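You operate a simulated robot arm through the tools that you are given. There is no shell and no other tool.

You run a simulated two-armed robot. Do the job below in one go: nothing can be reset, and whatever is moved stays where it is left.

TASK
Tie the twisted sack with the purple loop, tag it and stand it on the green square.
Fine: draw the loop tight in the tie press and let its lever up again; the tag bears the word on the sack's label; the blue sack stays. Set down upright: twisted sack.

It is judged by the outcome, as a careful person would: the job done as asked, and still so three seconds after it is handed in. It fails if anything else is knocked over, pushed out of place, dropped, spilled or broken.

THE ROBOT
Two 7-joint arms with fingered hands on one trunk that stands fixed in place. Base frame: the origin is at the foot of the trunk, x ahead of it, y to its left, z up; the work surface is at about z = 46. Units: cm, degrees, N and s.
The left shoulder is at [2.6, 16.2, 114], the right one opposite. Each reaches about 121.5 cm from its shoulder. Payload 4 kg a hand.
The tool frame of a hand sits at the grasp point between the pads (the TCP): z along the fingers, y along the line on which they close. The tips reach 3.6 cm beyond it. The gripper opens to 12.4 cm; its body begins 4.2 cm behind the TCP. The gripper is a hand of 4 fingers: y runs from the thumb to the fingers, the wrist lies at [-1.5, -9.9, -18.9] in the tool frame.
Orientation is told as [roll, pitch, yaw] about the base's x, y, z axes, in that order, counted from this pose: with the fingers straight down and the wrist toward the robot, the tool's x, y and z point along [0, 1, 0], [1, 0, 0] and [0, 0, -1] of the base frame.

THE INTERFACE
- The arms move only by the tool step_arm. It takes "left_steps", "right_steps" or both (then of equal length, played together; a hand with none holds still); each is a list of rows, each an object of numbers (a shift or turn left out is 0): "dx", "dy", "dz": the shift along the tool's x, y, z in units of 20 mm (1.0 is 20 mm); "ax", "ay", "az": the turn, a rotation vector about the tool's x, y, z in units of 4 degrees (1.0 is 4 degrees). In form: [{"dx": .., "dy": .., "dz": .., "ax": .., "ay": .., "az": ..}, ...]. A call has 1 to 20 rows; each row shifts and turns the commanded pose from where the row before left it, along the tool's axes as they then stand. A call with a number of a shift or a turn outside -1 to 1 is refused whole. Rows are played at 5 a second. More than 5 cm and 8.6 degrees between two rows, and nothing of the call is played. A pose out of reach is approached as far as the arm can. The call stops where the force on the tool passes 40 N (or 10 N more than at its start, if that is more) or the arm is blocked; 0.2 s more then pass. In this call time passes only in rows, and 0.2 s behind the last. The reply holds the time, the measured pose of the TCP, the force on the tool along the base axes, the opening and the grip force, in the units named above and with some noise, with the torque about the TCP (base axes, N m) and any sound that the robot's microphone picked up.
- Cameras (640 x 400 px; columns grow to the right, rows downward): "scene" is now at [11.92, -4.25, 138.68]; the picture's right is [-0.41, -0.91, 0.03], its down [-0.35, 0.13, -0.93] and it looks along [0.84, -0.40, -0.37] (base axes); focal length 243 px, centre (320, 200). "left" rides on the left gripper at [-7.5, -8.6, -12.3] in its tool frame; the picture's right is [-0.70, -0.34, 0.63], its down [0.64, -0.68, 0.35] and it looks along [0.32, 0.65, 0.69] (tool axes); focal length 275 px, centre (320, 200). "right" rides on the right gripper at [7.5, -8.6, -12.3] in its tool frame; the picture's right is [-0.70, 0.34, -0.63], its down [-0.64, -0.68, 0.35] and it looks along [-0.32, 0.65, 0.69] (tool axes); focal length 275 px, centre (320, 200). There is no depth. A picture from a camera that has moved, and an enlarged one, comes with that camera's place and axes in the base frame and with its lens. The place of the scene camera against the robot may be out by one fixed shift of up to 1.2 cm in any direction.
- snapshot(camera): a new picture of that camera. No time passes.
- raise_lower(by): moves the trunk up (or, below 0, down) by that many cm; the arms and the scene camera ride with it, the base frame stays. It gives what a move gives, with no picture.
- curl_fingers(index, middle, ring, thumb_bend, thumb_turn, hand): sets how far each is bent, from 0 (flat) to 1 (curled in); at 0.3 the hand is open as for a grip, at 0.7 the pads meet at the TCP. One left out holds its place. A second passes; each finger stops where it meets its share of the squeeze, and holds until it gets a number again. It is the only way to open and close the hand. It gives what a move gives, with no picture; readings hold the bend of each and the force on the fingers (four entries, about 0 where the hand has none), thumb and palm. thumb_turn goes from beside the hand (0) to across from the fingers (1), as for a grip.
- pan_tilt(pan, tilt): turns the head with the scene camera to pan (to the left, within 86 degrees either way) and tilt (down, from -29 to 69), counted from straight ahead of the robot (the tilt from the chest, where the trunk bows). It gives what a move gives.
- zoom(camera, box): a new picture of the part [left, top, right, bottom] of that camera's present view, enlarged. No time passes.
- sign_off(): hands the job in; it is judged then, once.

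Places have to be worked out from the pictures, the camera data and where the tool is seen. Open the grippers and draw the arms clear of the work before you hand the job in, unless the task says otherwise.

The tools are called after "Request:" by a JSON object that holds its "name" and its "arguments". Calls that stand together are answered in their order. step_arm: Moves the arms, as the interface text tells. Its arguments: {"type":"object","properties":{"left_steps":{"type":"array"},"right_steps":{"type":"array"}},"required":[]} The other tools are called the same way: raise_lower (by) moves the trunk up or down; curl_fingers (index, middle, ring, thumb_bend, thumb_turn, hand) moves the fingers one by one; pan_tilt (pan, tilt) turns the head that bears the scene camera; snapshot (camera) takes a picture; zoom (camera, box) takes an enlarged picture of a part of a camera's view; sign_off () hands the job in.

At the start:

```text
t: 0.0
left_eef_pos: [86.85, -9.01, 138.64]
left_tool_rot: [-0.1, 0.0, 0.0]
left_wrist_force: [0.9, -0.9, 0.4]
left_ft_torque: [-0.02, 0.01, 0.01]
left_grip_width: 12.35
left_grip_force: 0.1
left_shape: jaw
left_bend: [0.3, 0.3, 0.3, 0.3, 0.98]
left_finger forces: [0.0, 0.0, 0.0, 0.1, 0.0, 0.0]
right_eef_pos: [45.29, -52.45, 139.07]
right_tool_rot: [0.0, 0.0, 0.0]
right_wrist_force: [0.2, 0.5, -0.8]
right_ft_torque: [-0.02, -0.01, -0.02]
right_grip_width: 12.36
right_grip_force: 0.0
right_shape: jaw
right_bend: [0.3, 0.3, 0.3, 0.3, 0.98]
right_finger forces: [0.1, 0.1, 0.0, 0.1, 0.1, 0.1]
trunk travel left (down, up): [-30.0, 17.8]
head pan, tilt (commanded): [-24.6, 17.9]
```

scene: 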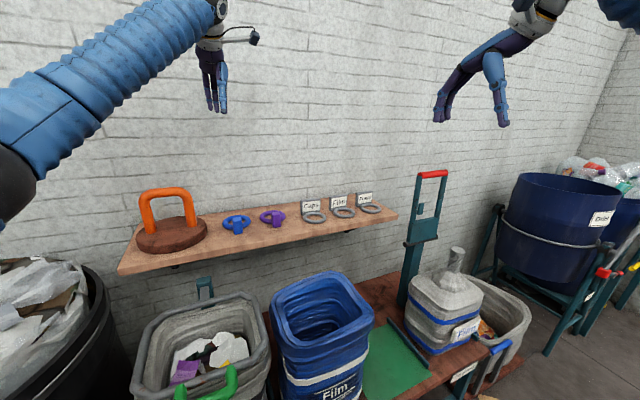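
right: 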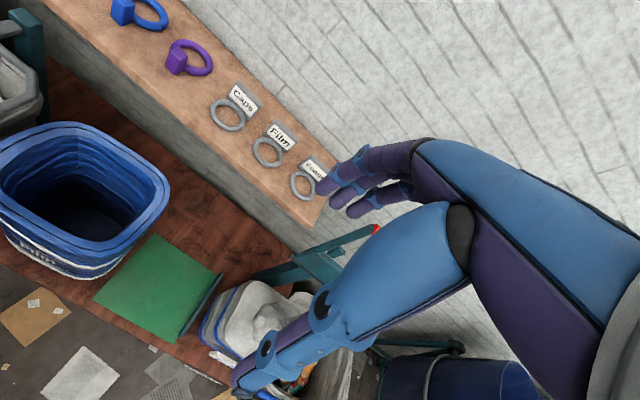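
left: 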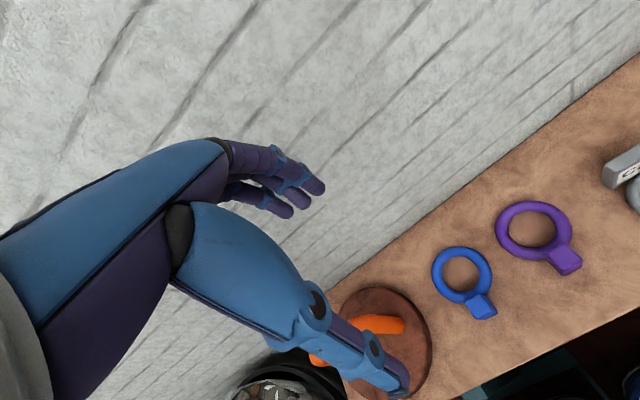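

I'll start by taking a closer look at the work area: the twisted sack, its label, the tie press with the lever, and the shelf with loops and tags.

Request:
{"name": "zoom", "arguments": {"camera": "scene", "box": [340, 150, 560, 400]}}

Request:
{"name": "zoom", "arguments": {"camera": "scene", "box": [200, 170, 420, 300]}}

Request:
{"name": "snapshot", "arguments": {"camera": "scene"}}

```text
1.60 times, centred on (450, 275) of scene
camera zoom: at [11.92, -4.25, 138.68], right [-0.41, -0.91, 0.03], down [-0.35, 0.13, -0.93], along [0.84, -0.4, -0.37], focal length 389 px, centre (112, 80)
```

zoom: 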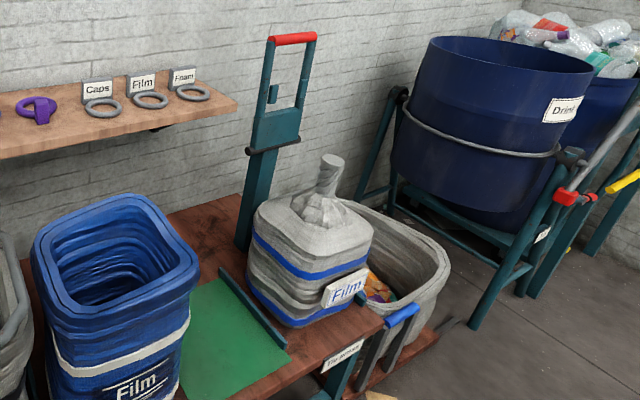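

```text
2.91 times, centred on (310, 235) of scene
camera zoom: at [11.92, -4.25, 138.68], right [-0.41, -0.91, 0.03], down [-0.35, 0.13, -0.93], along [0.84, -0.4, -0.37], focal length 707 px, centre (349, 98)
```

zoom: 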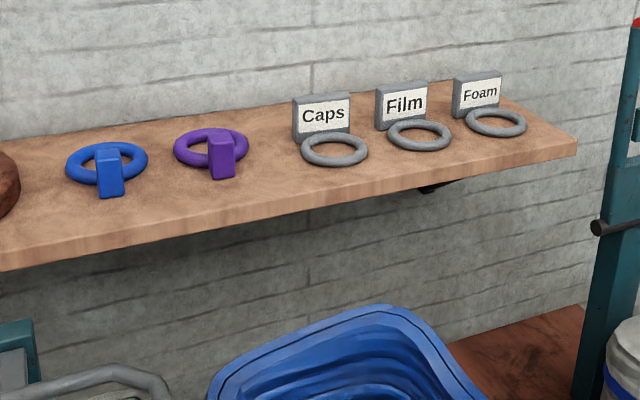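

```text
taken
camera scene: at [11.92, -4.25, 138.68], right [-0.41, -0.91, 0.03], down [-0.35, 0.13, -0.93], along [0.84, -0.4, -0.37], focal length 243 px, centre (320, 200)
```

scene: 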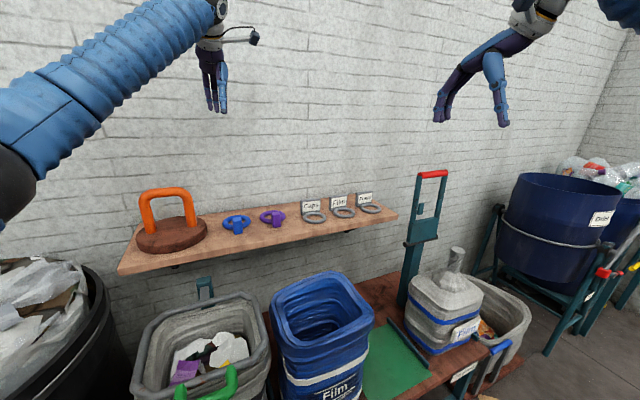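

The label on the twisted sack seems to read "Film"; I'll zoom closer to the press, the label, and the little plate on the table edge.

Request:
{"name": "zoom", "arguments": {"camera": "scene", "box": [380, 160, 480, 320]}}

Request:
{"name": "zoom", "arguments": {"camera": "scene", "box": [390, 300, 530, 400]}}

Request:
{"name": "zoom", "arguments": {"camera": "scene", "box": [400, 230, 500, 310]}}

Request:
{"name": "snapshot", "arguments": {"camera": "right"}}

Request:
{"name": "snapshot", "arguments": {"camera": "left"}}

```text
2.50 times, centred on (430, 240) of scene
camera zoom: at [11.92, -4.25, 138.68], right [-0.41, -0.91, 0.03], down [-0.35, 0.13, -0.93], along [0.84, -0.4, -0.37], focal length 607 px, centre (45, 100)
```

zoom: 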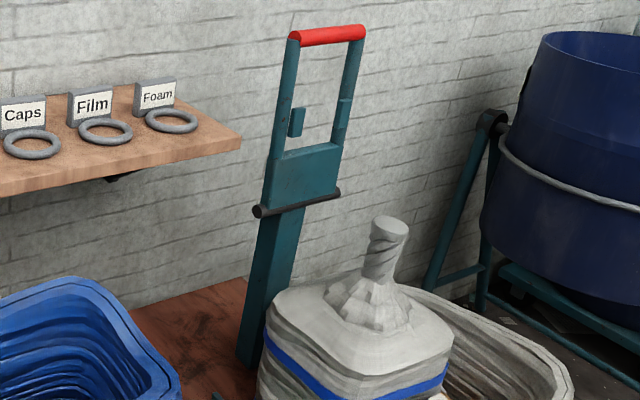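

```text
4.00 times, centred on (460, 350) of scene
camera zoom: at [11.92, -4.25, 138.68], right [-0.41, -0.91, 0.03], down [-0.35, 0.13, -0.93], along [0.84, -0.4, -0.37], focal length 972 px, centre (-240, -400)
```

zoom: 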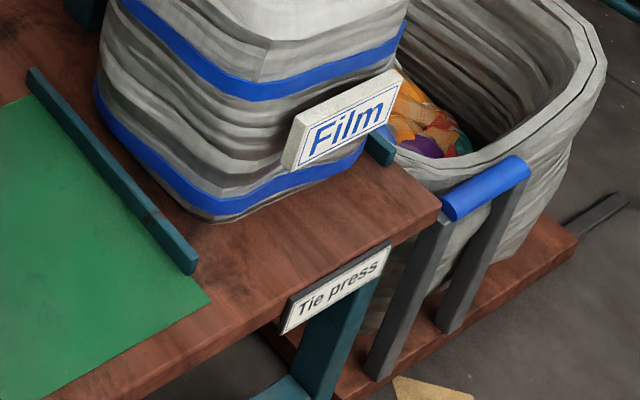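

```text
5.00 times, centred on (450, 270) of scene
camera zoom: at [11.92, -4.25, 138.68], right [-0.41, -0.91, 0.03], down [-0.35, 0.13, -0.93], along [0.84, -0.4, -0.37], focal length 1214 px, centre (-330, -150)
```

zoom: 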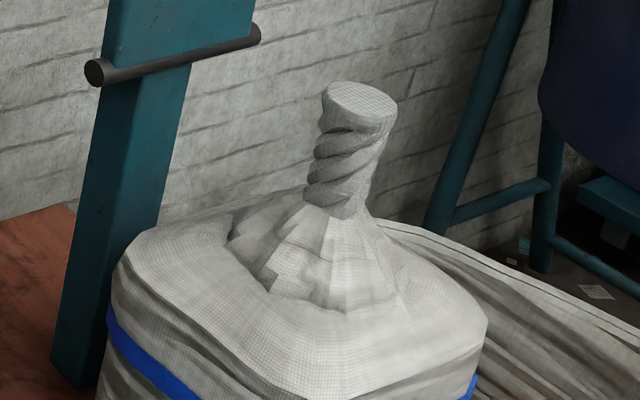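

```text
taken
camera right: at [36.82, -44.98, 151.27], right [0.34, -0.7, 0.63], down [-0.68, -0.64, -0.35], along [0.65, -0.32, -0.69], focal length 275 px, centre (320, 200)
```

right: 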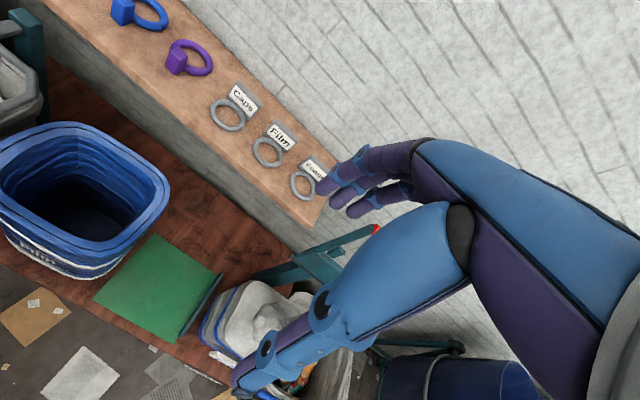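

```text
taken
camera left: at [78.17, -16.42, 150.83], right [-0.34, -0.7, -0.63], down [-0.68, 0.64, -0.35], along [0.65, 0.32, -0.69], focal length 275 px, centre (320, 200)
```

left: 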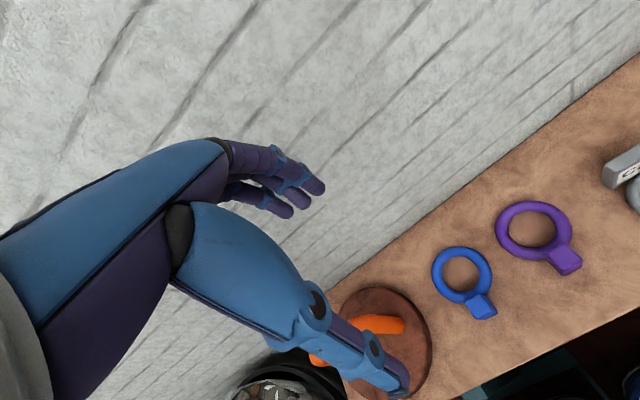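

The twisted sack (label "Film") stands at the right of the green square beneath the press post with its red-handled fork lever. I'll turn the head toward it for a better look.

Request:
{"name": "pan_tilt", "arguments": {"pan": -48, "tilt": 32}}

Request:
{"name": "snapshot", "arguments": {"camera": "scene"}}

```text
t: 0.9
left_eef_pos: [86.8, -9.09, 138.7]
left_tool_rot: [0.0, 0.0, 0.0]
left_wrist_force: [0.2, 0.0, 0.2]
left_ft_torque: [-0.01, 0.01, -0.02]
left_grip_width: 12.36
left_grip_force: 0.0
left_shape: jaw
left_bend: [0.3, 0.3, 0.3, 0.3, 0.98]
left_finger forces: [0.1, 0.0, 0.0, 0.0, 0.0, 0.1]
right_eef_pos: [45.39, -52.48, 139.07]
right_tool_rot: [0.0, 0.0, 0.1]
right_wrist_force: [0.9, -0.6, 0.6]
right_ft_torque: [0.03, 0.0, -0.01]
right_grip_width: 12.37
right_grip_force: 0.1
right_shape: jaw
right_bend: [0.3, 0.3, 0.3, 0.3, 0.98]
right_finger forces: [0.0, 0.0, 0.0, 0.0, 0.0, 0.1]
trunk travel left (down, up): [-30.0, 17.8]
head pan, tilt (commanded): [-48.0, 32.0]
```

```text
taken
camera scene: at [9.27, -7.02, 136.62], right [-0.74, -0.67, 0.06], down [-0.42, 0.39, -0.82], along [0.53, -0.63, -0.57], focal length 243 px, centre (320, 200)
```

scene: 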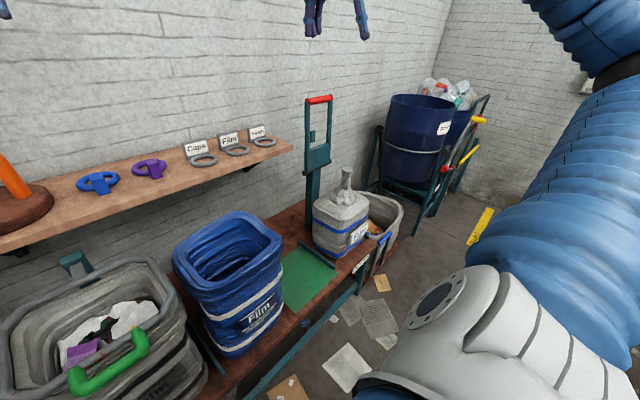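

Good view. I'll take zooms here, then raise the trunk to get parallax for triangulating.

Request:
{"name": "zoom", "arguments": {"camera": "scene", "box": [270, 80, 430, 180]}}

Request:
{"name": "zoom", "arguments": {"camera": "scene", "box": [270, 160, 430, 310]}}

Request:
{"name": "zoom", "arguments": {"camera": "scene", "box": [70, 110, 310, 260]}}

```text
4.00 times, centred on (350, 130) of scene
camera zoom: at [9.27, -7.02, 136.62], right [-0.74, -0.67, 0.06], down [-0.42, 0.39, -0.82], along [0.53, -0.63, -0.57], focal length 972 px, centre (200, 480)
```

zoom: 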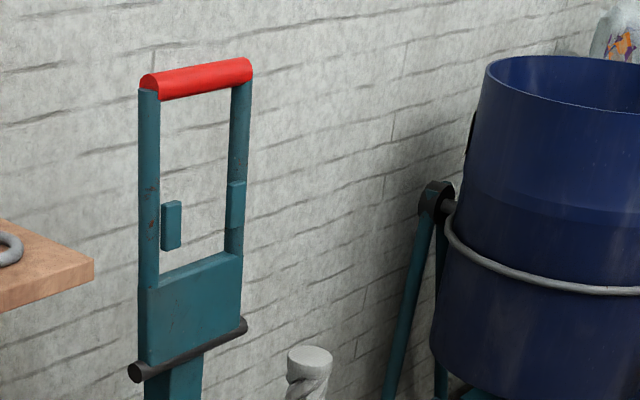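

```text
2.67 times, centred on (350, 235) of scene
camera zoom: at [9.27, -7.02, 136.62], right [-0.74, -0.67, 0.06], down [-0.42, 0.39, -0.82], along [0.53, -0.63, -0.57], focal length 648 px, centre (240, 107)
```

zoom: 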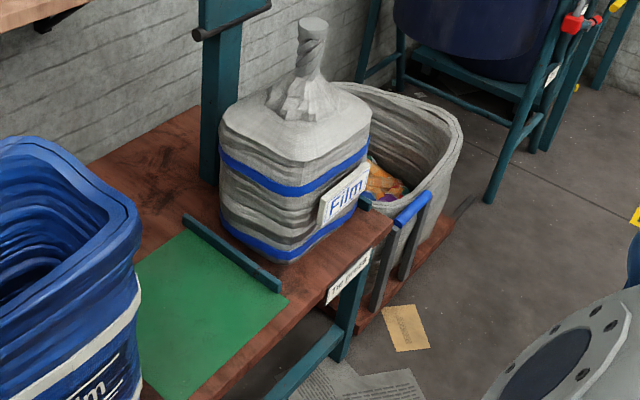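

```text
2.67 times, centred on (190, 185) of scene
camera zoom: at [9.27, -7.02, 136.62], right [-0.74, -0.67, 0.06], down [-0.42, 0.39, -0.82], along [0.53, -0.63, -0.57], focal length 648 px, centre (667, 240)
```

zoom: 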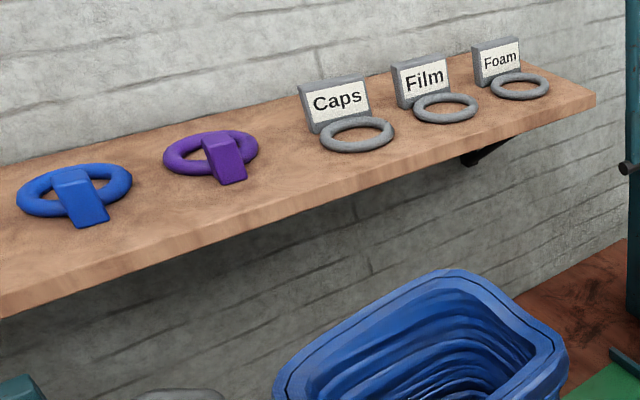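

Now raising the trunk by 17 cm for a vertical baseline.

Request:
{"name": "raise_lower", "arguments": {"by": 17}}

Request:
{"name": "zoom", "arguments": {"camera": "scene", "box": [270, 80, 430, 180]}}

Request:
{"name": "zoom", "arguments": {"camera": "scene", "box": [240, 170, 400, 320]}}

Request:
{"name": "zoom", "arguments": {"camera": "scene", "box": [70, 140, 310, 290]}}

Request:
{"name": "snapshot", "arguments": {"camera": "scene"}}

```text
t: 2.8
left_eef_pos: [86.75, -9.08, 155.62]
left_tool_rot: [0.1, 0.0, 0.1]
left_wrist_force: [-0.1, -0.2, -0.1]
left_ft_torque: [0.0, -0.01, -0.02]
left_grip_width: 12.41
left_grip_force: 0.1
left_shape: jaw
left_bend: [0.3, 0.3, 0.3, 0.3, 0.98]
left_finger forces: [0.0, 0.0, 0.0, 0.0, 0.0, 0.1]
right_eef_pos: [45.62, -52.58, 156.11]
right_tool_rot: [0.0, 0.1, 0.0]
right_wrist_force: [0.1, 0.3, -0.4]
right_ft_torque: [-0.03, 0.0, 0.01]
right_grip_width: 12.37
right_grip_force: 0.1
right_shape: jaw
right_bend: [0.3, 0.3, 0.3, 0.3, 0.98]
right_finger forces: [0.0, 0.0, 0.1, 0.1, 0.0, 0.0]
trunk travel left (down, up): [-47.0, 0.8]
head pan, tilt (commanded): [-48.0, 32.0]
```

```text
4.00 times, centred on (350, 130) of scene
camera zoom: at [5.91, -7.06, 154.41], right [-0.74, -0.67, 0.0], down [-0.35, 0.39, -0.85], along [0.57, -0.63, -0.53], focal length 972 px, centre (200, 480)
```

zoom: 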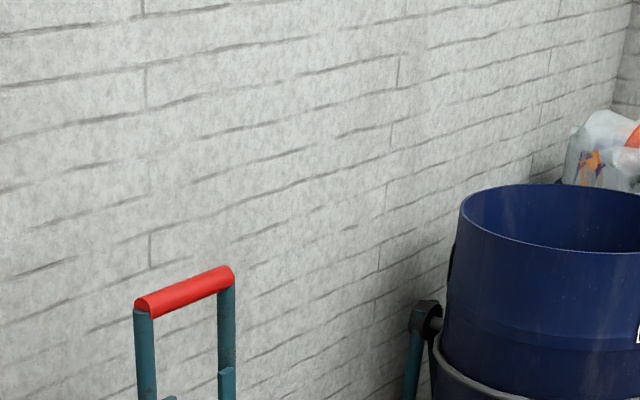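

```text
2.67 times, centred on (320, 245) of scene
camera zoom: at [5.91, -7.06, 154.41], right [-0.74, -0.67, 0.0], down [-0.35, 0.39, -0.85], along [0.57, -0.63, -0.53], focal length 648 px, centre (320, 80)
```

zoom: 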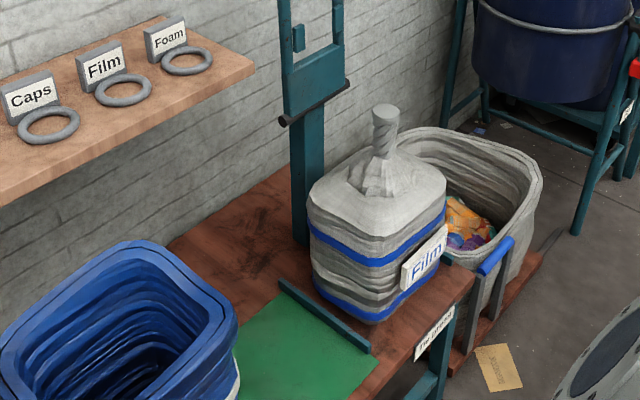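

```text
2.67 times, centred on (190, 215) of scene
camera zoom: at [5.91, -7.06, 154.41], right [-0.74, -0.67, 0.0], down [-0.35, 0.39, -0.85], along [0.57, -0.63, -0.53], focal length 648 px, centre (667, 160)
```

zoom: 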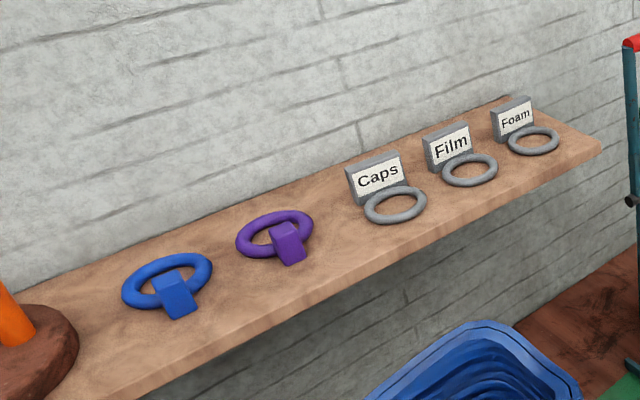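

```text
taken
camera scene: at [5.91, -7.06, 154.41], right [-0.74, -0.67, 0.0], down [-0.35, 0.39, -0.85], along [0.57, -0.63, -0.53], focal length 243 px, centre (320, 200)
```

scene: 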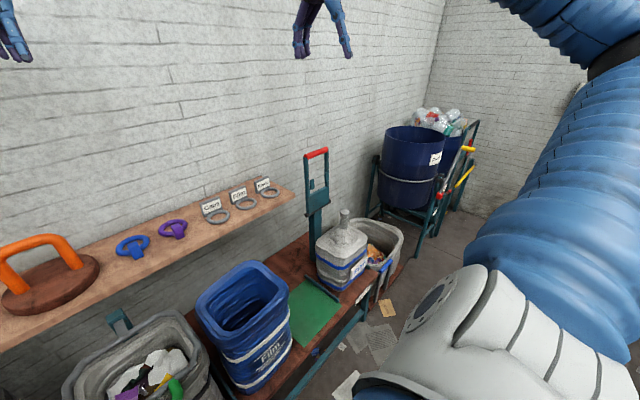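

Trunk parallax puts the neck top near (59,-83,90) and the purple ring near (91,-23,99), bench top z≈46. To get wrist-camera views of the sack and press, I'll move the right hand back and to the right, high above everything.

Request:
{"name": "step_arm", "arguments": {"right_steps": [{"dx": -1, "dy": -0.7}, {"dx": -1, "dy": -0.7}, {"dx": -1, "dy": -0.7}, {"dx": -1, "dy": -0.7}, {"dx": -1, "dy": -0.7}, {"dx": -1, "dy": -0.7}, {"dx": -1, "dy": -0.7}, {"dx": -1, "dy": -0.7}, {"dx": -1, "dy": -0.7}, {"dx": -1, "dy": -0.7}, {"dx": -1, "dy": -0.7}, {"dx": -1, "dy": -0.7}, {"dx": -1, "dy": -0.7}, {"dx": -1, "dy": -0.7}]}}

Request:
{"name": "snapshot", "arguments": {"camera": "right"}}

Request:
{"name": "snapshot", "arguments": {"camera": "scene"}}

```text
t: 5.8
left_eef_pos: [86.81, -9.11, 155.79]
left_tool_rot: [0.0, 0.0, 0.0]
left_wrist_force: [1.1, 0.8, 0.2]
left_ft_torque: [0.01, 0.01, -0.02]
left_grip_width: 12.38
left_grip_force: 0.0
left_shape: jaw
left_bend: [0.3, 0.3, 0.3, 0.3, 0.98]
left_finger forces: [0.1, 0.0, 0.1, 0.1, 0.0, 0.1]
right_eef_pos: [25.78, -80.68, 155.98]
right_tool_rot: [0.1, 0.1, 0.0]
right_wrist_force: [0.2, 0.2, -0.2]
right_ft_torque: [0.01, -0.01, -0.01]
right_grip_width: 12.37
right_grip_force: 0.1
right_shape: jaw
right_bend: [0.3, 0.3, 0.3, 0.3, 0.98]
right_finger forces: [0.1, 0.0, 0.1, 0.0, 0.0, 0.0]
trunk travel left (down, up): [-47.0, 0.8]
head pan, tilt (commanded): [-48.0, 32.0]
```

```text
taken
camera right: at [17.07, -73.24, 168.2], right [0.34, -0.7, 0.63], down [-0.68, -0.64, -0.35], along [0.65, -0.32, -0.69], focal length 275 px, centre (320, 200)
```

right: 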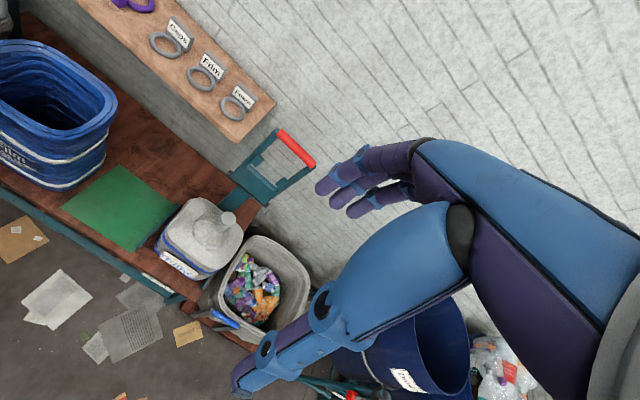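

```text
taken
camera scene: at [5.83, -7.08, 154.4], right [-0.74, -0.67, 0.0], down [-0.35, 0.39, -0.85], along [0.57, -0.63, -0.53], focal length 243 px, centre (320, 200)
```

scene: 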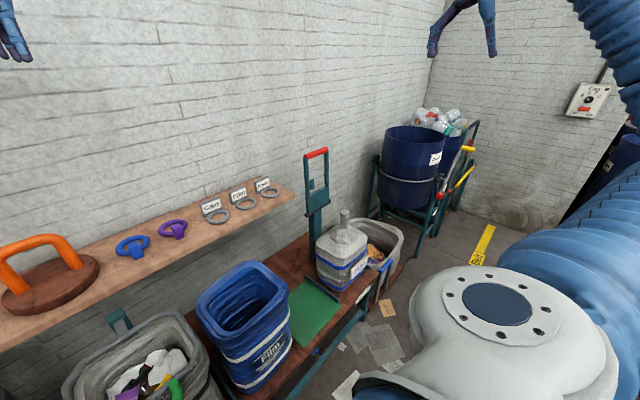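

Excellent wrist view of the sack and press; zooming for measurements.

Request:
{"name": "zoom", "arguments": {"camera": "right", "box": [130, 110, 330, 310]}}

Request:
{"name": "zoom", "arguments": {"camera": "right", "box": [120, 0, 280, 100]}}

Request:
{"name": "zoom", "arguments": {"camera": "scene", "box": [270, 130, 410, 300]}}

```text
2.00 times, centred on (230, 210) of right
camera zoom: at [17.07, -73.24, 168.2], right [0.34, -0.7, 0.63], down [-0.68, -0.64, -0.35], along [0.65, -0.32, -0.69], focal length 551 px, centre (500, 180)
```

zoom: 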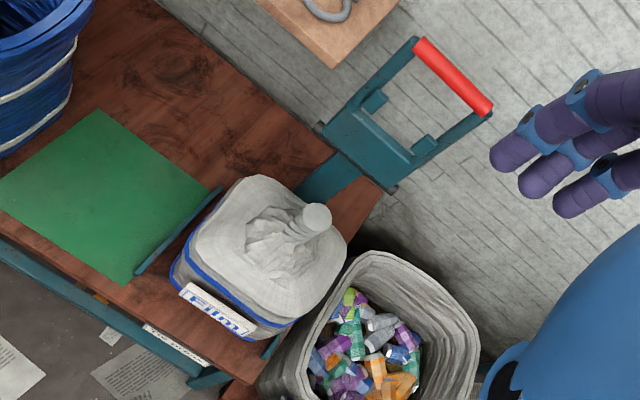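

```text
4.00 times, centred on (200, 50) of right
camera zoom: at [17.07, -73.24, 168.2], right [0.34, -0.7, 0.63], down [-0.68, -0.64, -0.35], along [0.65, -0.32, -0.69], focal length 1101 px, centre (800, 800)
```

zoom: 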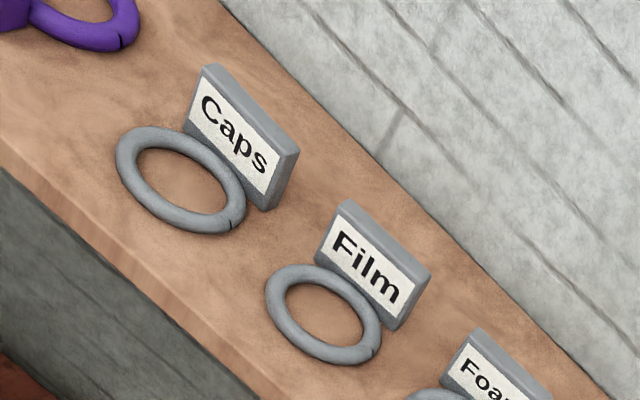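

```text
2.35 times, centred on (340, 215) of scene
camera zoom: at [5.83, -7.08, 154.4], right [-0.74, -0.67, 0.0], down [-0.35, 0.39, -0.85], along [0.57, -0.63, -0.53], focal length 572 px, centre (273, 165)
```

zoom: 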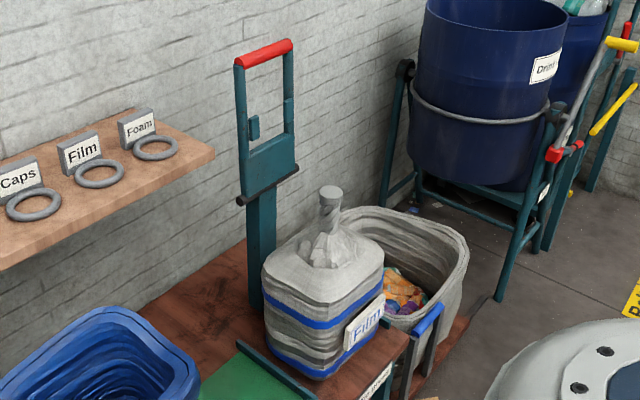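

The red bar is near (78,-84,114), pivot rod near (76.5,-84,84), neck top ≈ (58,-83,91). Now I look at the purple loop from the left wrist camera and at the hand itself with the scene camera.

Request:
{"name": "snapshot", "arguments": {"camera": "left"}}

Request:
{"name": "zoom", "arguments": {"camera": "left", "box": [400, 150, 600, 330]}}

Request:
{"name": "pan_tilt", "arguments": {"pan": -60, "tilt": 5}}

Request:
{"name": "snapshot", "arguments": {"camera": "scene"}}

```text
taken
camera left: at [78.1, -16.47, 167.86], right [-0.34, -0.7, -0.63], down [-0.68, 0.64, -0.35], along [0.65, 0.32, -0.69], focal length 275 px, centre (320, 200)
```

left: 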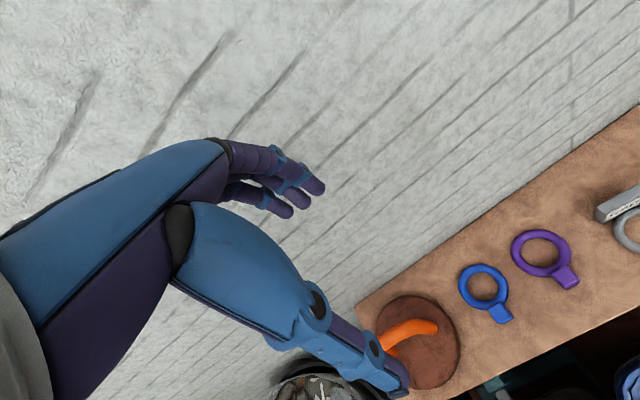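

```text
2.22 times, centred on (500, 240) of left
camera zoom: at [78.1, -16.47, 167.86], right [-0.34, -0.7, -0.63], down [-0.68, 0.64, -0.35], along [0.65, 0.32, -0.69], focal length 612 px, centre (-80, 111)
```

zoom: 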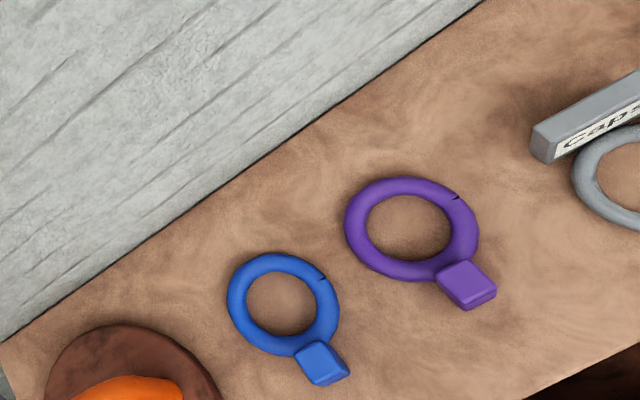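

```text
t: 6.7
left_eef_pos: [86.83, -8.93, 155.66]
left_tool_rot: [0.1, 0.1, 0.0]
left_wrist_force: [-0.6, -0.3, -0.3]
left_ft_torque: [0.0, 0.01, 0.02]
left_grip_width: 12.37
left_grip_force: 0.1
left_shape: jaw
left_bend: [0.3, 0.3, 0.3, 0.3, 0.98]
left_finger forces: [0.0, 0.0, 0.1, 0.0, 0.0, 0.0]
right_eef_pos: [25.66, -80.62, 156.04]
right_tool_rot: [0.0, -0.1, 0.0]
right_wrist_force: [-0.3, 0.9, -0.5]
right_ft_torque: [-0.02, 0.04, 0.0]
right_grip_width: 12.39
right_grip_force: 0.0
right_shape: jaw
right_bend: [0.3, 0.3, 0.3, 0.3, 0.98]
right_finger forces: [0.0, 0.0, 0.0, 0.0, 0.0, 0.0]
trunk travel left (down, up): [-47.0, 0.8]
head pan, tilt (commanded): [-60.0, 5.0]
```

```text
taken
camera scene: at [4.48, -8.33, 158.74], right [-0.87, -0.5, 0.0], down [-0.04, 0.08, -1.0], along [0.5, -0.86, -0.09], focal length 243 px, centre (320, 200)
```

scene: 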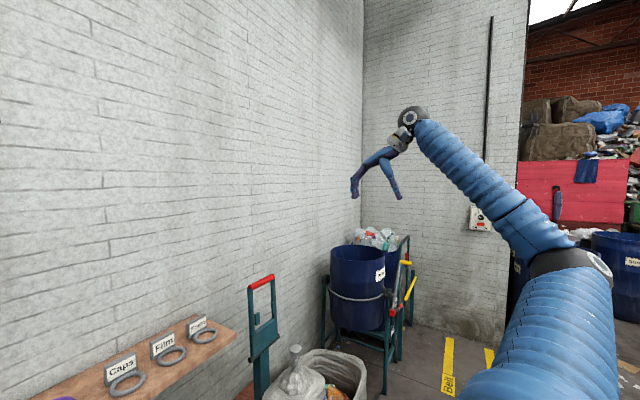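

The loop's ring is ~9.4 cm outer/6 cm inner with a grip block on its front side, which may stand taller than the ring. I'll turn the head to the shelf and zoom in strongly on the loop and tag.

Request:
{"name": "pan_tilt", "arguments": {"pan": -20, "tilt": 28}}

Request:
{"name": "snapshot", "arguments": {"camera": "scene"}}

```text
t: 7.8
left_eef_pos: [86.78, -8.95, 155.76]
left_tool_rot: [0.0, 0.0, 0.0]
left_wrist_force: [0.0, -0.2, -0.6]
left_ft_torque: [0.01, -0.02, 0.04]
left_grip_width: 12.37
left_grip_force: 0.0
left_shape: jaw
left_bend: [0.3, 0.3, 0.3, 0.3, 0.98]
left_finger forces: [0.0, 0.0, 0.1, 0.1, 0.1, 0.0]
right_eef_pos: [25.74, -80.6, 155.99]
right_tool_rot: [0.0, 0.1, 0.0]
right_wrist_force: [0.0, 0.4, 0.5]
right_ft_torque: [0.02, 0.02, 0.02]
right_grip_width: 12.39
right_grip_force: 0.1
right_shape: jaw
right_bend: [0.3, 0.3, 0.3, 0.3, 0.98]
right_finger forces: [0.1, 0.1, 0.0, 0.0, 0.0, 0.0]
trunk travel left (down, up): [-47.0, 0.8]
head pan, tilt (commanded): [-20.0, 28.0]
```

```text
taken
camera scene: at [8.46, -3.51, 155.03], right [-0.34, -0.94, 0.0], down [-0.44, 0.16, -0.88], along [0.83, -0.3, -0.47], focal length 243 px, centre (320, 200)
```

scene: 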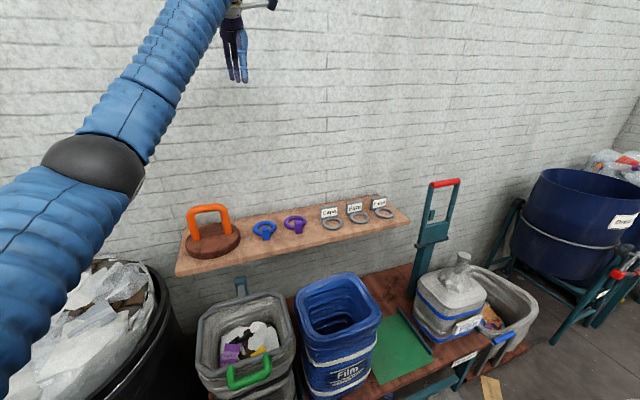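

Request:
{"name": "zoom", "arguments": {"camera": "scene", "box": [240, 195, 320, 245]}}

Request:
{"name": "zoom", "arguments": {"camera": "scene", "box": [315, 190, 395, 240]}}

Request:
{"name": "zoom", "arguments": {"camera": "scene", "box": [180, 0, 300, 100]}}

```text
8.00 times, centred on (280, 220) of scene
camera zoom: at [8.46, -3.51, 155.03], right [-0.34, -0.94, 0.0], down [-0.44, 0.16, -0.88], along [0.83, -0.3, -0.47], focal length 1943 px, centre (640, 40)
```

zoom: 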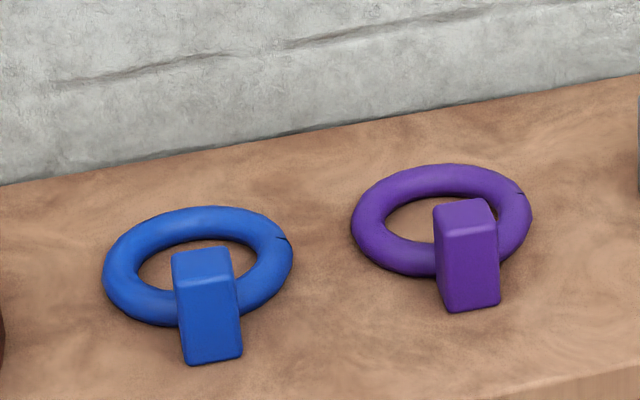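

```text
8.00 times, centred on (355, 215) of scene
camera zoom: at [8.46, -3.51, 155.03], right [-0.34, -0.94, 0.0], down [-0.44, 0.16, -0.88], along [0.83, -0.3, -0.47], focal length 1943 px, centre (40, 80)
```

zoom: 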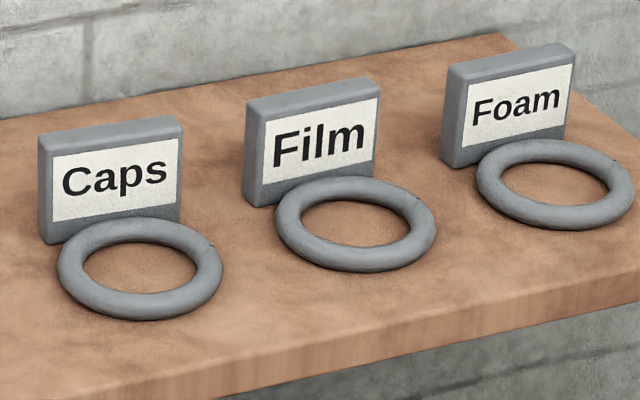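

```text
4.00 times, centred on (240, 50) of scene
camera zoom: at [8.46, -3.51, 155.03], right [-0.34, -0.94, 0.0], down [-0.44, 0.16, -0.88], along [0.83, -0.3, -0.47], focal length 972 px, centre (640, 800)
```

zoom: 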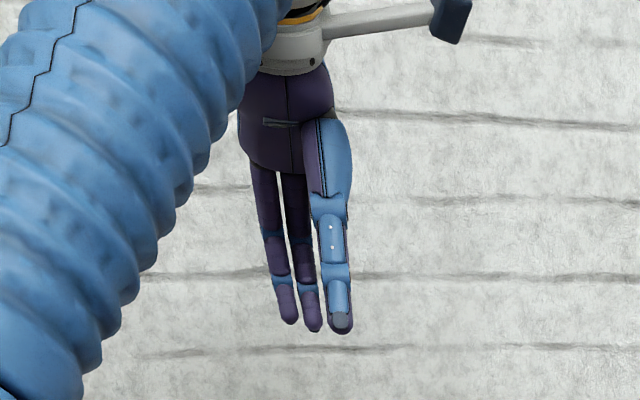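

The block is an upright grip (~2.8×2.7×4.3 cm) on the ring's front side, so I'll pinch it sideways with the right hand yawed −90° (thumb left, index toward the ring). First I move the left hand out of the way to the left and turn the right hand in place.

Request:
{"name": "step_arm", "arguments": {"left_steps": [{"dx": 1}, {"dx": 1}, {"dx": 1}, {"dx": 1}, {"dx": 1}, {"dx": 1}, {"dx": 1}, {"dx": 1}, {"dx": 1}, {"dx": 1}, {"dx": 1}, {"dx": 1}, {"dx": 1}, {"dx": 1}, {"dx": 1}, {"dx": 1}, {"dx": 0.5}, {"dx": 0}, {"dx": 0}, {"dx": 0}], "right_steps": [{"az": 1}, {"az": 1}, {"az": 1}, {"az": 1}, {"az": 1}, {"az": 1}, {"az": 1}, {"az": 1}, {"az": 1}, {"az": 1}, {"az": 1}, {"az": 1}, {"az": 1}, {"az": 1}, {"az": 1}, {"az": 1}, {"az": 1}, {"az": 1}, {"az": 1}, {"az": 1}]}}

```text
t: 12.0
left_eef_pos: [86.82, 23.85, 155.61]
left_tool_rot: [0.0, 0.1, -0.1]
left_wrist_force: [-0.4, -0.7, 0.8]
left_ft_torque: [0.02, -0.02, 0.0]
left_grip_width: 12.37
left_grip_force: 0.2
left_shape: jaw
left_bend: [0.3, 0.3, 0.3, 0.3, 0.98]
left_finger forces: [0.1, 0.0, 0.1, 0.1, 0.0, 0.0]
right_eef_pos: [25.94, -80.4, 156.12]
right_tool_rot: [0.0, 0.0, -80.2]
right_wrist_force: [-0.4, 0.8, -0.2]
right_ft_torque: [0.04, -0.01, 0.0]
right_grip_width: 12.41
right_grip_force: 0.1
right_shape: jaw
right_bend: [0.3, 0.3, 0.3, 0.3, 0.98]
right_finger forces: [0.1, 0.0, 0.0, 0.0, 0.1, 0.0]
trunk travel left (down, up): [-47.0, 0.8]
head pan, tilt (commanded): [-20.0, 28.0]
```

Right hand at yaw −80°. I finish the turn to −90° and fly toward a hover point in front of the purple loop.

Request:
{"name": "step_arm", "arguments": {"right_steps": [{"az": 1}, {"az": 1}, {"az": 0.45}, {"dx": 1, "dy": -1, "dz": 0.5}, {"dx": 1, "dy": -1, "dz": 0.5}, {"dx": 1, "dy": -1, "dz": 0.5}, {"dx": 1, "dy": -1, "dz": 0.5}, {"dx": 1, "dy": -1, "dz": 0.5}, {"dx": 1, "dy": -1, "dz": 0.5}, {"dx": 1, "dy": -1, "dz": 0.5}, {"dx": 1, "dy": -1, "dz": 0.5}, {"dx": 1, "dy": -1, "dz": 0.5}, {"dx": 1, "dy": -1, "dz": 0.5}, {"dx": 1, "dy": -1, "dz": 0.5}, {"dx": 1, "dy": -1, "dz": 0.5}, {"dx": 1, "dy": -1, "dz": 0.5}, {"dx": 1, "dy": -1, "dz": 0.5}, {"dx": 1, "dy": -1, "dz": 0.5}, {"dx": 1, "dy": -1, "dz": 0.5}, {"dx": 1, "dy": -1, "dz": 0.5}]}}

Request:
{"name": "snapshot", "arguments": {"camera": "right"}}

Request:
{"name": "snapshot", "arguments": {"camera": "scene"}}

```text
t: 16.2
left_eef_pos: [86.82, 23.92, 155.29]
left_tool_rot: [-0.1, 0.0, 0.0]
left_wrist_force: [-0.2, 0.5, 0.8]
left_ft_torque: [0.03, 0.0, 0.02]
left_grip_width: 12.36
left_grip_force: 0.1
left_shape: jaw
left_bend: [0.3, 0.3, 0.3, 0.3, 0.98]
left_finger forces: [0.0, 0.0, 0.1, 0.0, 0.0, 0.0]
right_eef_pos: [59.96, -46.25, 139.12]
right_tool_rot: [0.1, -0.1, -89.8]
right_wrist_force: [0.2, 0.5, 0.3]
right_ft_torque: [0.0, -0.01, 0.01]
right_grip_width: 12.4
right_grip_force: 0.1
right_shape: jaw
right_bend: [0.3, 0.3, 0.3, 0.3, 0.98]
right_finger forces: [0.0, 0.0, 0.2, 0.0, 0.0, 0.1]
trunk travel left (down, up): [-47.0, 0.8]
head pan, tilt (commanded): [-20.0, 28.0]
```

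```text
taken
camera right: at [67.34, -37.65, 151.3], right [-0.69, -0.34, 0.63], down [-0.65, 0.68, -0.35], along [-0.31, -0.65, -0.69], focal length 275 px, centre (320, 200)
```

right: 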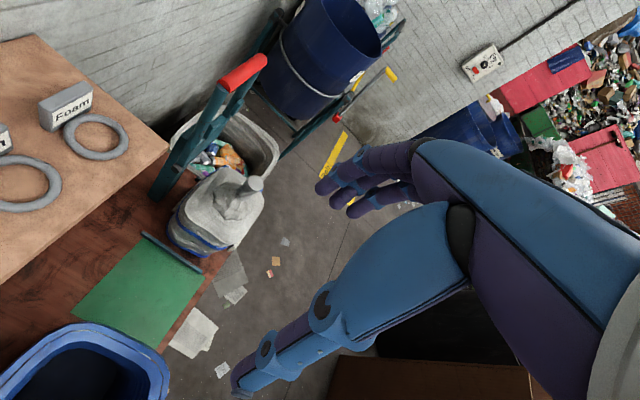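

```text
taken
camera scene: at [8.63, -3.34, 155.02], right [-0.34, -0.94, 0.0], down [-0.44, 0.16, -0.88], along [0.83, -0.3, -0.47], focal length 243 px, centre (320, 200)
```

scene: 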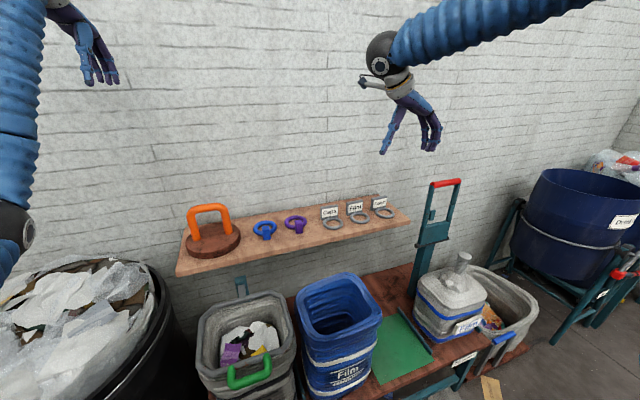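

This pose also gives a second wrist view of the neck and lever; I zoom on those for triangulation before going on.

Request:
{"name": "zoom", "arguments": {"camera": "right", "box": [140, 40, 300, 270]}}

Request:
{"name": "zoom", "arguments": {"camera": "scene", "box": [340, 30, 460, 170]}}

```text
1.74 times, centred on (220, 155) of right
camera zoom: at [67.34, -37.65, 151.3], right [-0.69, -0.34, 0.63], down [-0.65, 0.68, -0.35], along [-0.31, -0.65, -0.69], focal length 479 px, centre (494, 278)
```

zoom: 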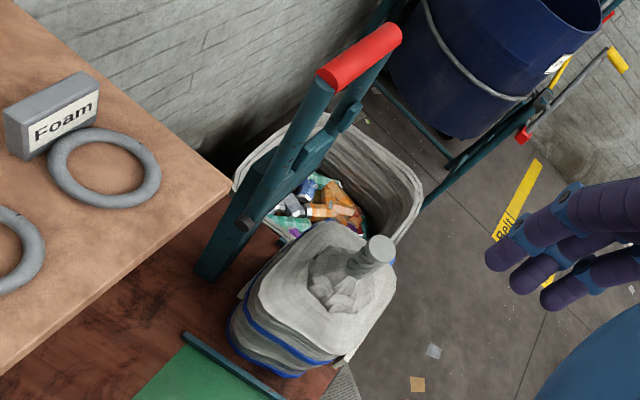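

```text
2.86 times, centred on (400, 100) of scene
camera zoom: at [8.63, -3.34, 155.02], right [-0.34, -0.94, 0.0], down [-0.44, 0.16, -0.88], along [0.83, -0.3, -0.47], focal length 694 px, centre (91, 486)
```

zoom: 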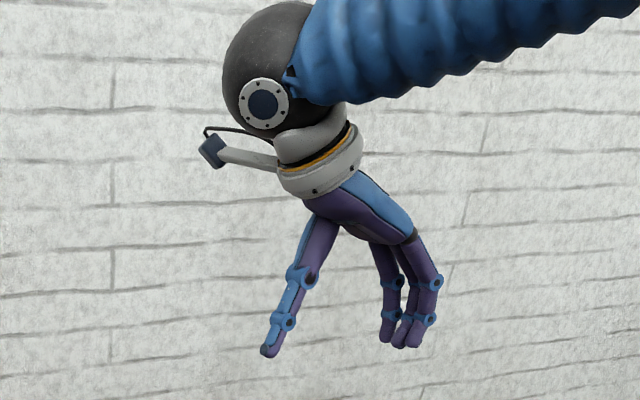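

Neck top triangulates to about (59.0,-83.7,89.5); lever pivot (75.8,-84,84), bar at z≈114. Now I move to a hover above the purple block.

Request:
{"name": "step_arm", "arguments": {"right_steps": [{"dx": 0.963, "dy": -0.888, "dz": 0.928}, {"dx": 0.963, "dy": -0.888, "dz": 0.928}, {"dx": 0.963, "dy": -0.888, "dz": 0.928}, {"dx": 0.963, "dy": -0.888, "dz": 0.928}, {"dx": 0.963, "dy": -0.888, "dz": 0.928}, {"dx": 0.963, "dy": -0.888, "dz": 0.928}, {"dx": 0.963, "dy": -0.888, "dz": 0.928}, {"dx": 0.963, "dy": -0.888, "dz": 0.928}, {"dx": 0.963, "dy": -0.888, "dz": 0.928}, {"dx": 0.963, "dy": -0.888, "dz": 0.928}, {"dx": 0.963, "dy": -0.888, "dz": 0.928}, {"dx": 0.963, "dy": -0.888, "dz": 0.928}, {"dx": 0.963, "dy": -0.888, "dz": 0.928}]}}

Request:
{"name": "curl_fingers", "arguments": {"hand": "right", "index": 0.45, "middle": 0.45, "ring": 0.45, "thumb_bend": 0.45}}

Request:
{"name": "snapshot", "arguments": {"camera": "right"}}

Request:
{"name": "snapshot", "arguments": {"camera": "left"}}

Request:
{"name": "zoom", "arguments": {"camera": "scene", "box": [240, 130, 360, 250]}}

```text
t: 19.0
left_eef_pos: [86.82, 23.94, 155.5]
left_tool_rot: [0.0, 0.2, 0.0]
left_wrist_force: [-0.3, -1.1, -0.1]
left_ft_torque: [0.0, 0.01, 0.02]
left_grip_width: 12.38
left_grip_force: 0.0
left_shape: jaw
left_bend: [0.3, 0.3, 0.3, 0.3, 0.98]
left_finger forces: [0.1, 0.2, 0.0, 0.0, 0.0, 0.1]
right_eef_pos: [78.93, -28.86, 117.29]
right_tool_rot: [-0.1, 0.1, -89.8]
right_wrist_force: [0.0, 0.2, 1.3]
right_ft_torque: [0.02, 0.0, 0.0]
right_grip_width: 12.39
right_grip_force: 0.0
right_shape: jaw
right_bend: [0.3, 0.3, 0.3, 0.3, 0.98]
right_finger forces: [0.0, 0.0, 0.0, 0.0, 0.1, 0.0]
right hand out of reach, approached as far as the arm can: row 11, 12, 13
trunk travel left (down, up): [-47.0, 0.8]
head pan, tilt (commanded): [-20.0, 28.0]
```

```text
t: 20.0
left_eef_pos: [86.83, 23.88, 155.56]
left_tool_rot: [0.0, 0.2, 0.0]
left_wrist_force: [-0.2, -0.4, -0.3]
left_ft_torque: [0.03, 0.01, 0.01]
left_grip_width: 12.37
left_grip_force: 0.1
left_shape: jaw
left_bend: [0.3, 0.3, 0.3, 0.3, 0.98]
left_finger forces: [0.1, 0.0, 0.0, 0.0, 0.0, 0.0]
right_eef_pos: [78.89, -28.87, 117.35]
right_tool_rot: [-0.1, 0.0, -89.8]
right_wrist_force: [-0.1, 0.2, -0.6]
right_ft_torque: [0.0, 0.01, -0.01]
right_grip_width: 7.78
right_grip_force: 0.0
right_shape: fingers
right_bend: [0.45, 0.45, 0.45, 0.45, 0.98]
right_finger forces: [0.1, 0.1, 0.0, 0.1, 0.0, 0.0]
trunk travel left (down, up): [-47.0, 0.8]
head pan, tilt (commanded): [-20.0, 28.0]
```

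```text
taken
camera right: at [86.4, -20.23, 129.59], right [-0.7, -0.34, 0.63], down [-0.65, 0.68, -0.35], along [-0.31, -0.65, -0.69], focal length 275 px, centre (320, 200)
```

right: 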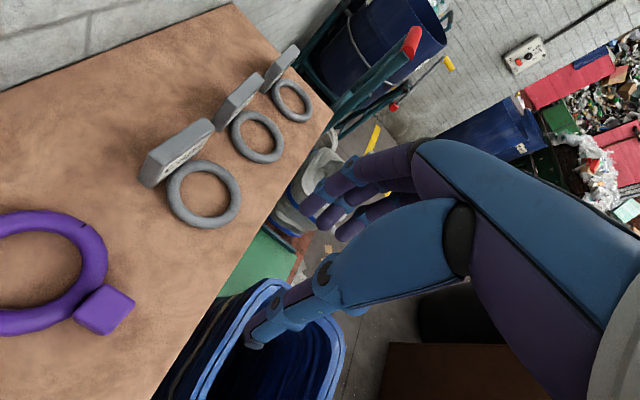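

```text
taken
camera left: at [78.17, 16.49, 167.68], right [-0.34, -0.7, -0.63], down [-0.68, 0.64, -0.35], along [0.65, 0.32, -0.69], focal length 275 px, centre (320, 200)
```

left: 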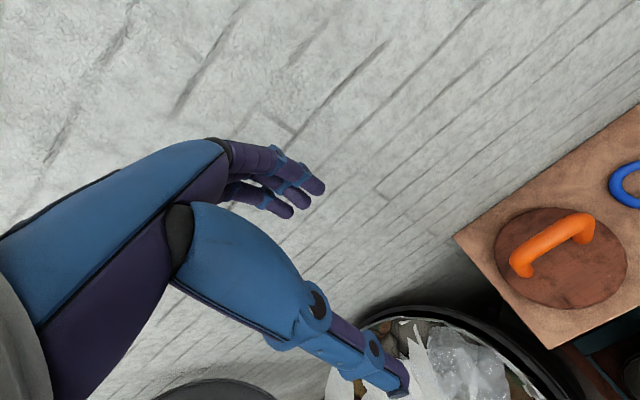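

```text
3.33 times, centred on (300, 190) of scene
camera zoom: at [8.52, -3.46, 155.02], right [-0.34, -0.94, 0.0], down [-0.44, 0.16, -0.88], along [0.83, -0.3, -0.47], focal length 810 px, centre (387, 233)
```

zoom: 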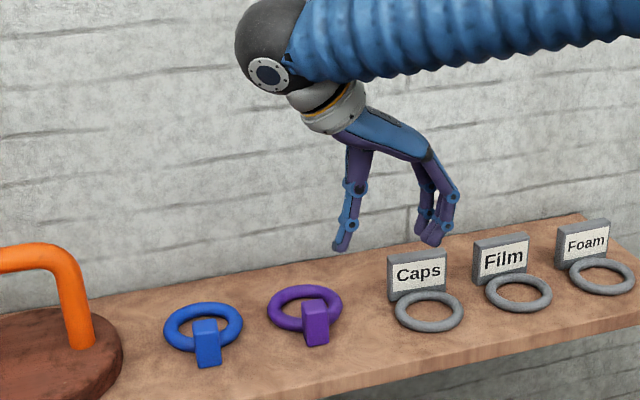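

The arm stopped short at (78.9,-28.9,117.3) – the wrist is probably bent to its limit in this pose. I'll tilt the fingers forward about the closing axis to ease the wrist and see whether the hand can get further.

Request:
{"name": "step_arm", "arguments": {"right_steps": [{"ay": 1}, {"ay": 1}, {"ay": 1}, {"ay": 1}, {"ay": 1}]}}

Request:
{"name": "snapshot", "arguments": {"camera": "scene"}}

```text
t: 21.2
left_eef_pos: [86.78, 23.85, 155.55]
left_tool_rot: [0.2, -0.1, 0.0]
left_wrist_force: [0.2, -0.2, 0.0]
left_ft_torque: [0.02, 0.02, 0.0]
left_grip_width: 12.37
left_grip_force: 0.1
left_shape: jaw
left_bend: [0.3, 0.3, 0.3, 0.3, 0.98]
left_finger forces: [0.0, 0.1, 0.0, 0.1, 0.0, 0.0]
right_eef_pos: [78.71, -28.81, 117.21]
right_tool_rot: [20.1, 0.0, -89.9]
right_wrist_force: [-0.2, 0.0, 0.8]
right_ft_torque: [-0.02, -0.01, 0.0]
right_grip_width: 7.8
right_grip_force: 0.0
right_shape: fingers
right_bend: [0.45, 0.45, 0.45, 0.45, 0.98]
right_finger forces: [0.0, 0.0, 0.1, 0.0, 0.1, 0.0]
trunk travel left (down, up): [-47.0, 0.8]
head pan, tilt (commanded): [-20.0, 28.0]
```

```text
taken
camera scene: at [8.47, -3.45, 155.03], right [-0.34, -0.94, 0.0], down [-0.44, 0.16, -0.88], along [0.83, -0.3, -0.47], focal length 243 px, centre (320, 200)
```

scene: 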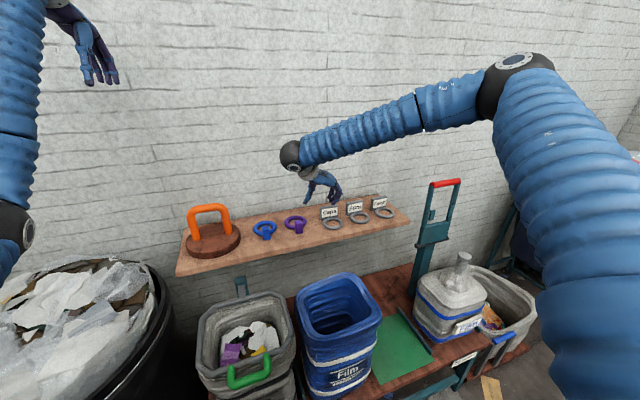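

The tilt was accepted (20°). Probing whether the hand now reaches the loop position at the same height.

Request:
{"name": "step_arm", "arguments": {"right_steps": [{"dx": 0.705, "dy": -0.7, "dz": 0.257}, {"dx": 0.705, "dy": -0.7, "dz": 0.257}, {"dx": 0.705, "dy": -0.7, "dz": 0.257}, {"dx": 0.705, "dy": -0.7, "dz": 0.257}]}}

```text
t: 22.2
left_eef_pos: [86.78, 23.97, 155.61]
left_tool_rot: [0.0, 0.1, 0.0]
left_wrist_force: [-0.2, 0.4, -0.5]
left_ft_torque: [-0.02, 0.0, 0.01]
left_grip_width: 12.38
left_grip_force: 0.0
left_shape: jaw
left_bend: [0.3, 0.3, 0.3, 0.3, 0.98]
left_finger forces: [0.0, 0.0, 0.0, 0.0, 0.1, 0.0]
right_eef_pos: [82.19, -25.91, 117.81]
right_tool_rot: [20.0, 0.2, -89.8]
right_wrist_force: [0.2, -0.3, -0.7]
right_ft_torque: [0.01, 0.0, -0.02]
right_grip_width: 7.78
right_grip_force: 0.1
right_shape: fingers
right_bend: [0.45, 0.45, 0.45, 0.45, 0.98]
right_finger forces: [0.1, 0.1, 0.0, 0.0, 0.0, 0.0]
right hand out of reach, approached as far as the arm can: row 3, 4
trunk travel left (down, up): [-47.0, 0.8]
head pan, tilt (commanded): [-20.0, 28.0]
```

More tilt gets further, but a pronated, fingers-forward pose (thumb right, index low, hand entering from the front) suits this arm and the later placing on the neck better. I back away while pitching the fingers up to horizontal first.

Request:
{"name": "step_arm", "arguments": {"right_steps": [{"ay": 1, "dz": -0.7}, {"ay": 1, "dz": -0.7}, {"ay": 1, "dz": -0.7}, {"ay": 1, "dz": -0.7}, {"ay": 1, "dz": -0.7}, {"ay": 1, "dz": -0.7}, {"ay": 1, "dz": -0.7}, {"ay": 1, "dz": -0.7}, {"ay": 1, "dz": -0.7}, {"ay": 1, "dz": -0.7}, {"ay": 1, "dz": -0.7}, {"ay": 1, "dz": -0.7}, {"ay": 1, "dz": -0.7}, {"ay": 1, "dz": -0.7}, {"ay": 1, "dz": -0.7}, {"ay": 1, "dz": -0.7}, {"ay": 1, "dz": -0.7}, {"ay": 0.5, "dz": -0.7}]}}

```text
t: 26.0
left_eef_pos: [86.73, 23.84, 155.58]
left_tool_rot: [0.0, 0.0, 0.0]
left_wrist_force: [0.4, -0.7, -0.2]
left_ft_torque: [0.0, 0.01, 0.02]
left_grip_width: 12.36
left_grip_force: 0.1
left_shape: jaw
left_bend: [0.3, 0.3, 0.3, 0.3, 0.98]
left_finger forces: [0.0, 0.1, 0.0, 0.1, 0.0, 0.0]
right_eef_pos: [64.04, -36.66, 150.07]
right_tool_rot: [89.7, -0.4, -89.7]
right_wrist_force: [0.3, 0.0, -0.8]
right_ft_torque: [0.02, -0.02, 0.02]
right_grip_width: 7.76
right_grip_force: 0.2
right_shape: fingers
right_bend: [0.45, 0.45, 0.45, 0.45, 0.98]
right_finger forces: [0.0, 0.1, 0.1, 0.0, 0.0, 0.1]
right hand out of reach, approached as far as the arm can: row 8, 9, 10, 11, 12, 13, 14, 15, 16, 17, 18
trunk travel left (down, up): [-47.0, 0.8]
head pan, tilt (commanded): [-20.0, 28.0]
```

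Now rolling the hand about its finger axis toward the pronated pose.

Request:
{"name": "step_arm", "arguments": {"right_steps": [{"az": -1}, {"az": -1}, {"az": -1}, {"az": -1}, {"az": -1}, {"az": -1}, {"az": -1}, {"az": -1}, {"az": -1}, {"az": -1}, {"az": -1}, {"az": -1}, {"az": -1}, {"az": -1}, {"az": -1}, {"az": -1}, {"az": -1}, {"az": -1}, {"az": -1}, {"az": -1}]}}

```text
t: 30.2
left_eef_pos: [86.81, 23.99, 155.53]
left_tool_rot: [0.1, -0.1, 0.0]
left_wrist_force: [0.6, -0.4, 1.7]
left_ft_torque: [0.01, 0.02, -0.02]
left_grip_width: 12.37
left_grip_force: 0.1
left_shape: jaw
left_bend: [0.3, 0.3, 0.3, 0.3, 0.98]
left_finger forces: [0.1, 0.0, 0.0, 0.0, 0.1, 0.0]
right_eef_pos: [64.18, -36.81, 149.92]
right_tool_rot: [90.0, -80.0, -89.8]
right_wrist_force: [-0.5, -0.5, 0.4]
right_ft_torque: [-0.01, 0.02, 0.03]
right_grip_width: 7.75
right_grip_force: 0.0
right_shape: fingers
right_bend: [0.45, 0.45, 0.45, 0.45, 0.98]
right_finger forces: [0.0, 0.1, 0.0, 0.0, 0.1, 0.0]
trunk travel left (down, up): [-47.0, 0.8]
head pan, tilt (commanded): [-20.0, 28.0]
```

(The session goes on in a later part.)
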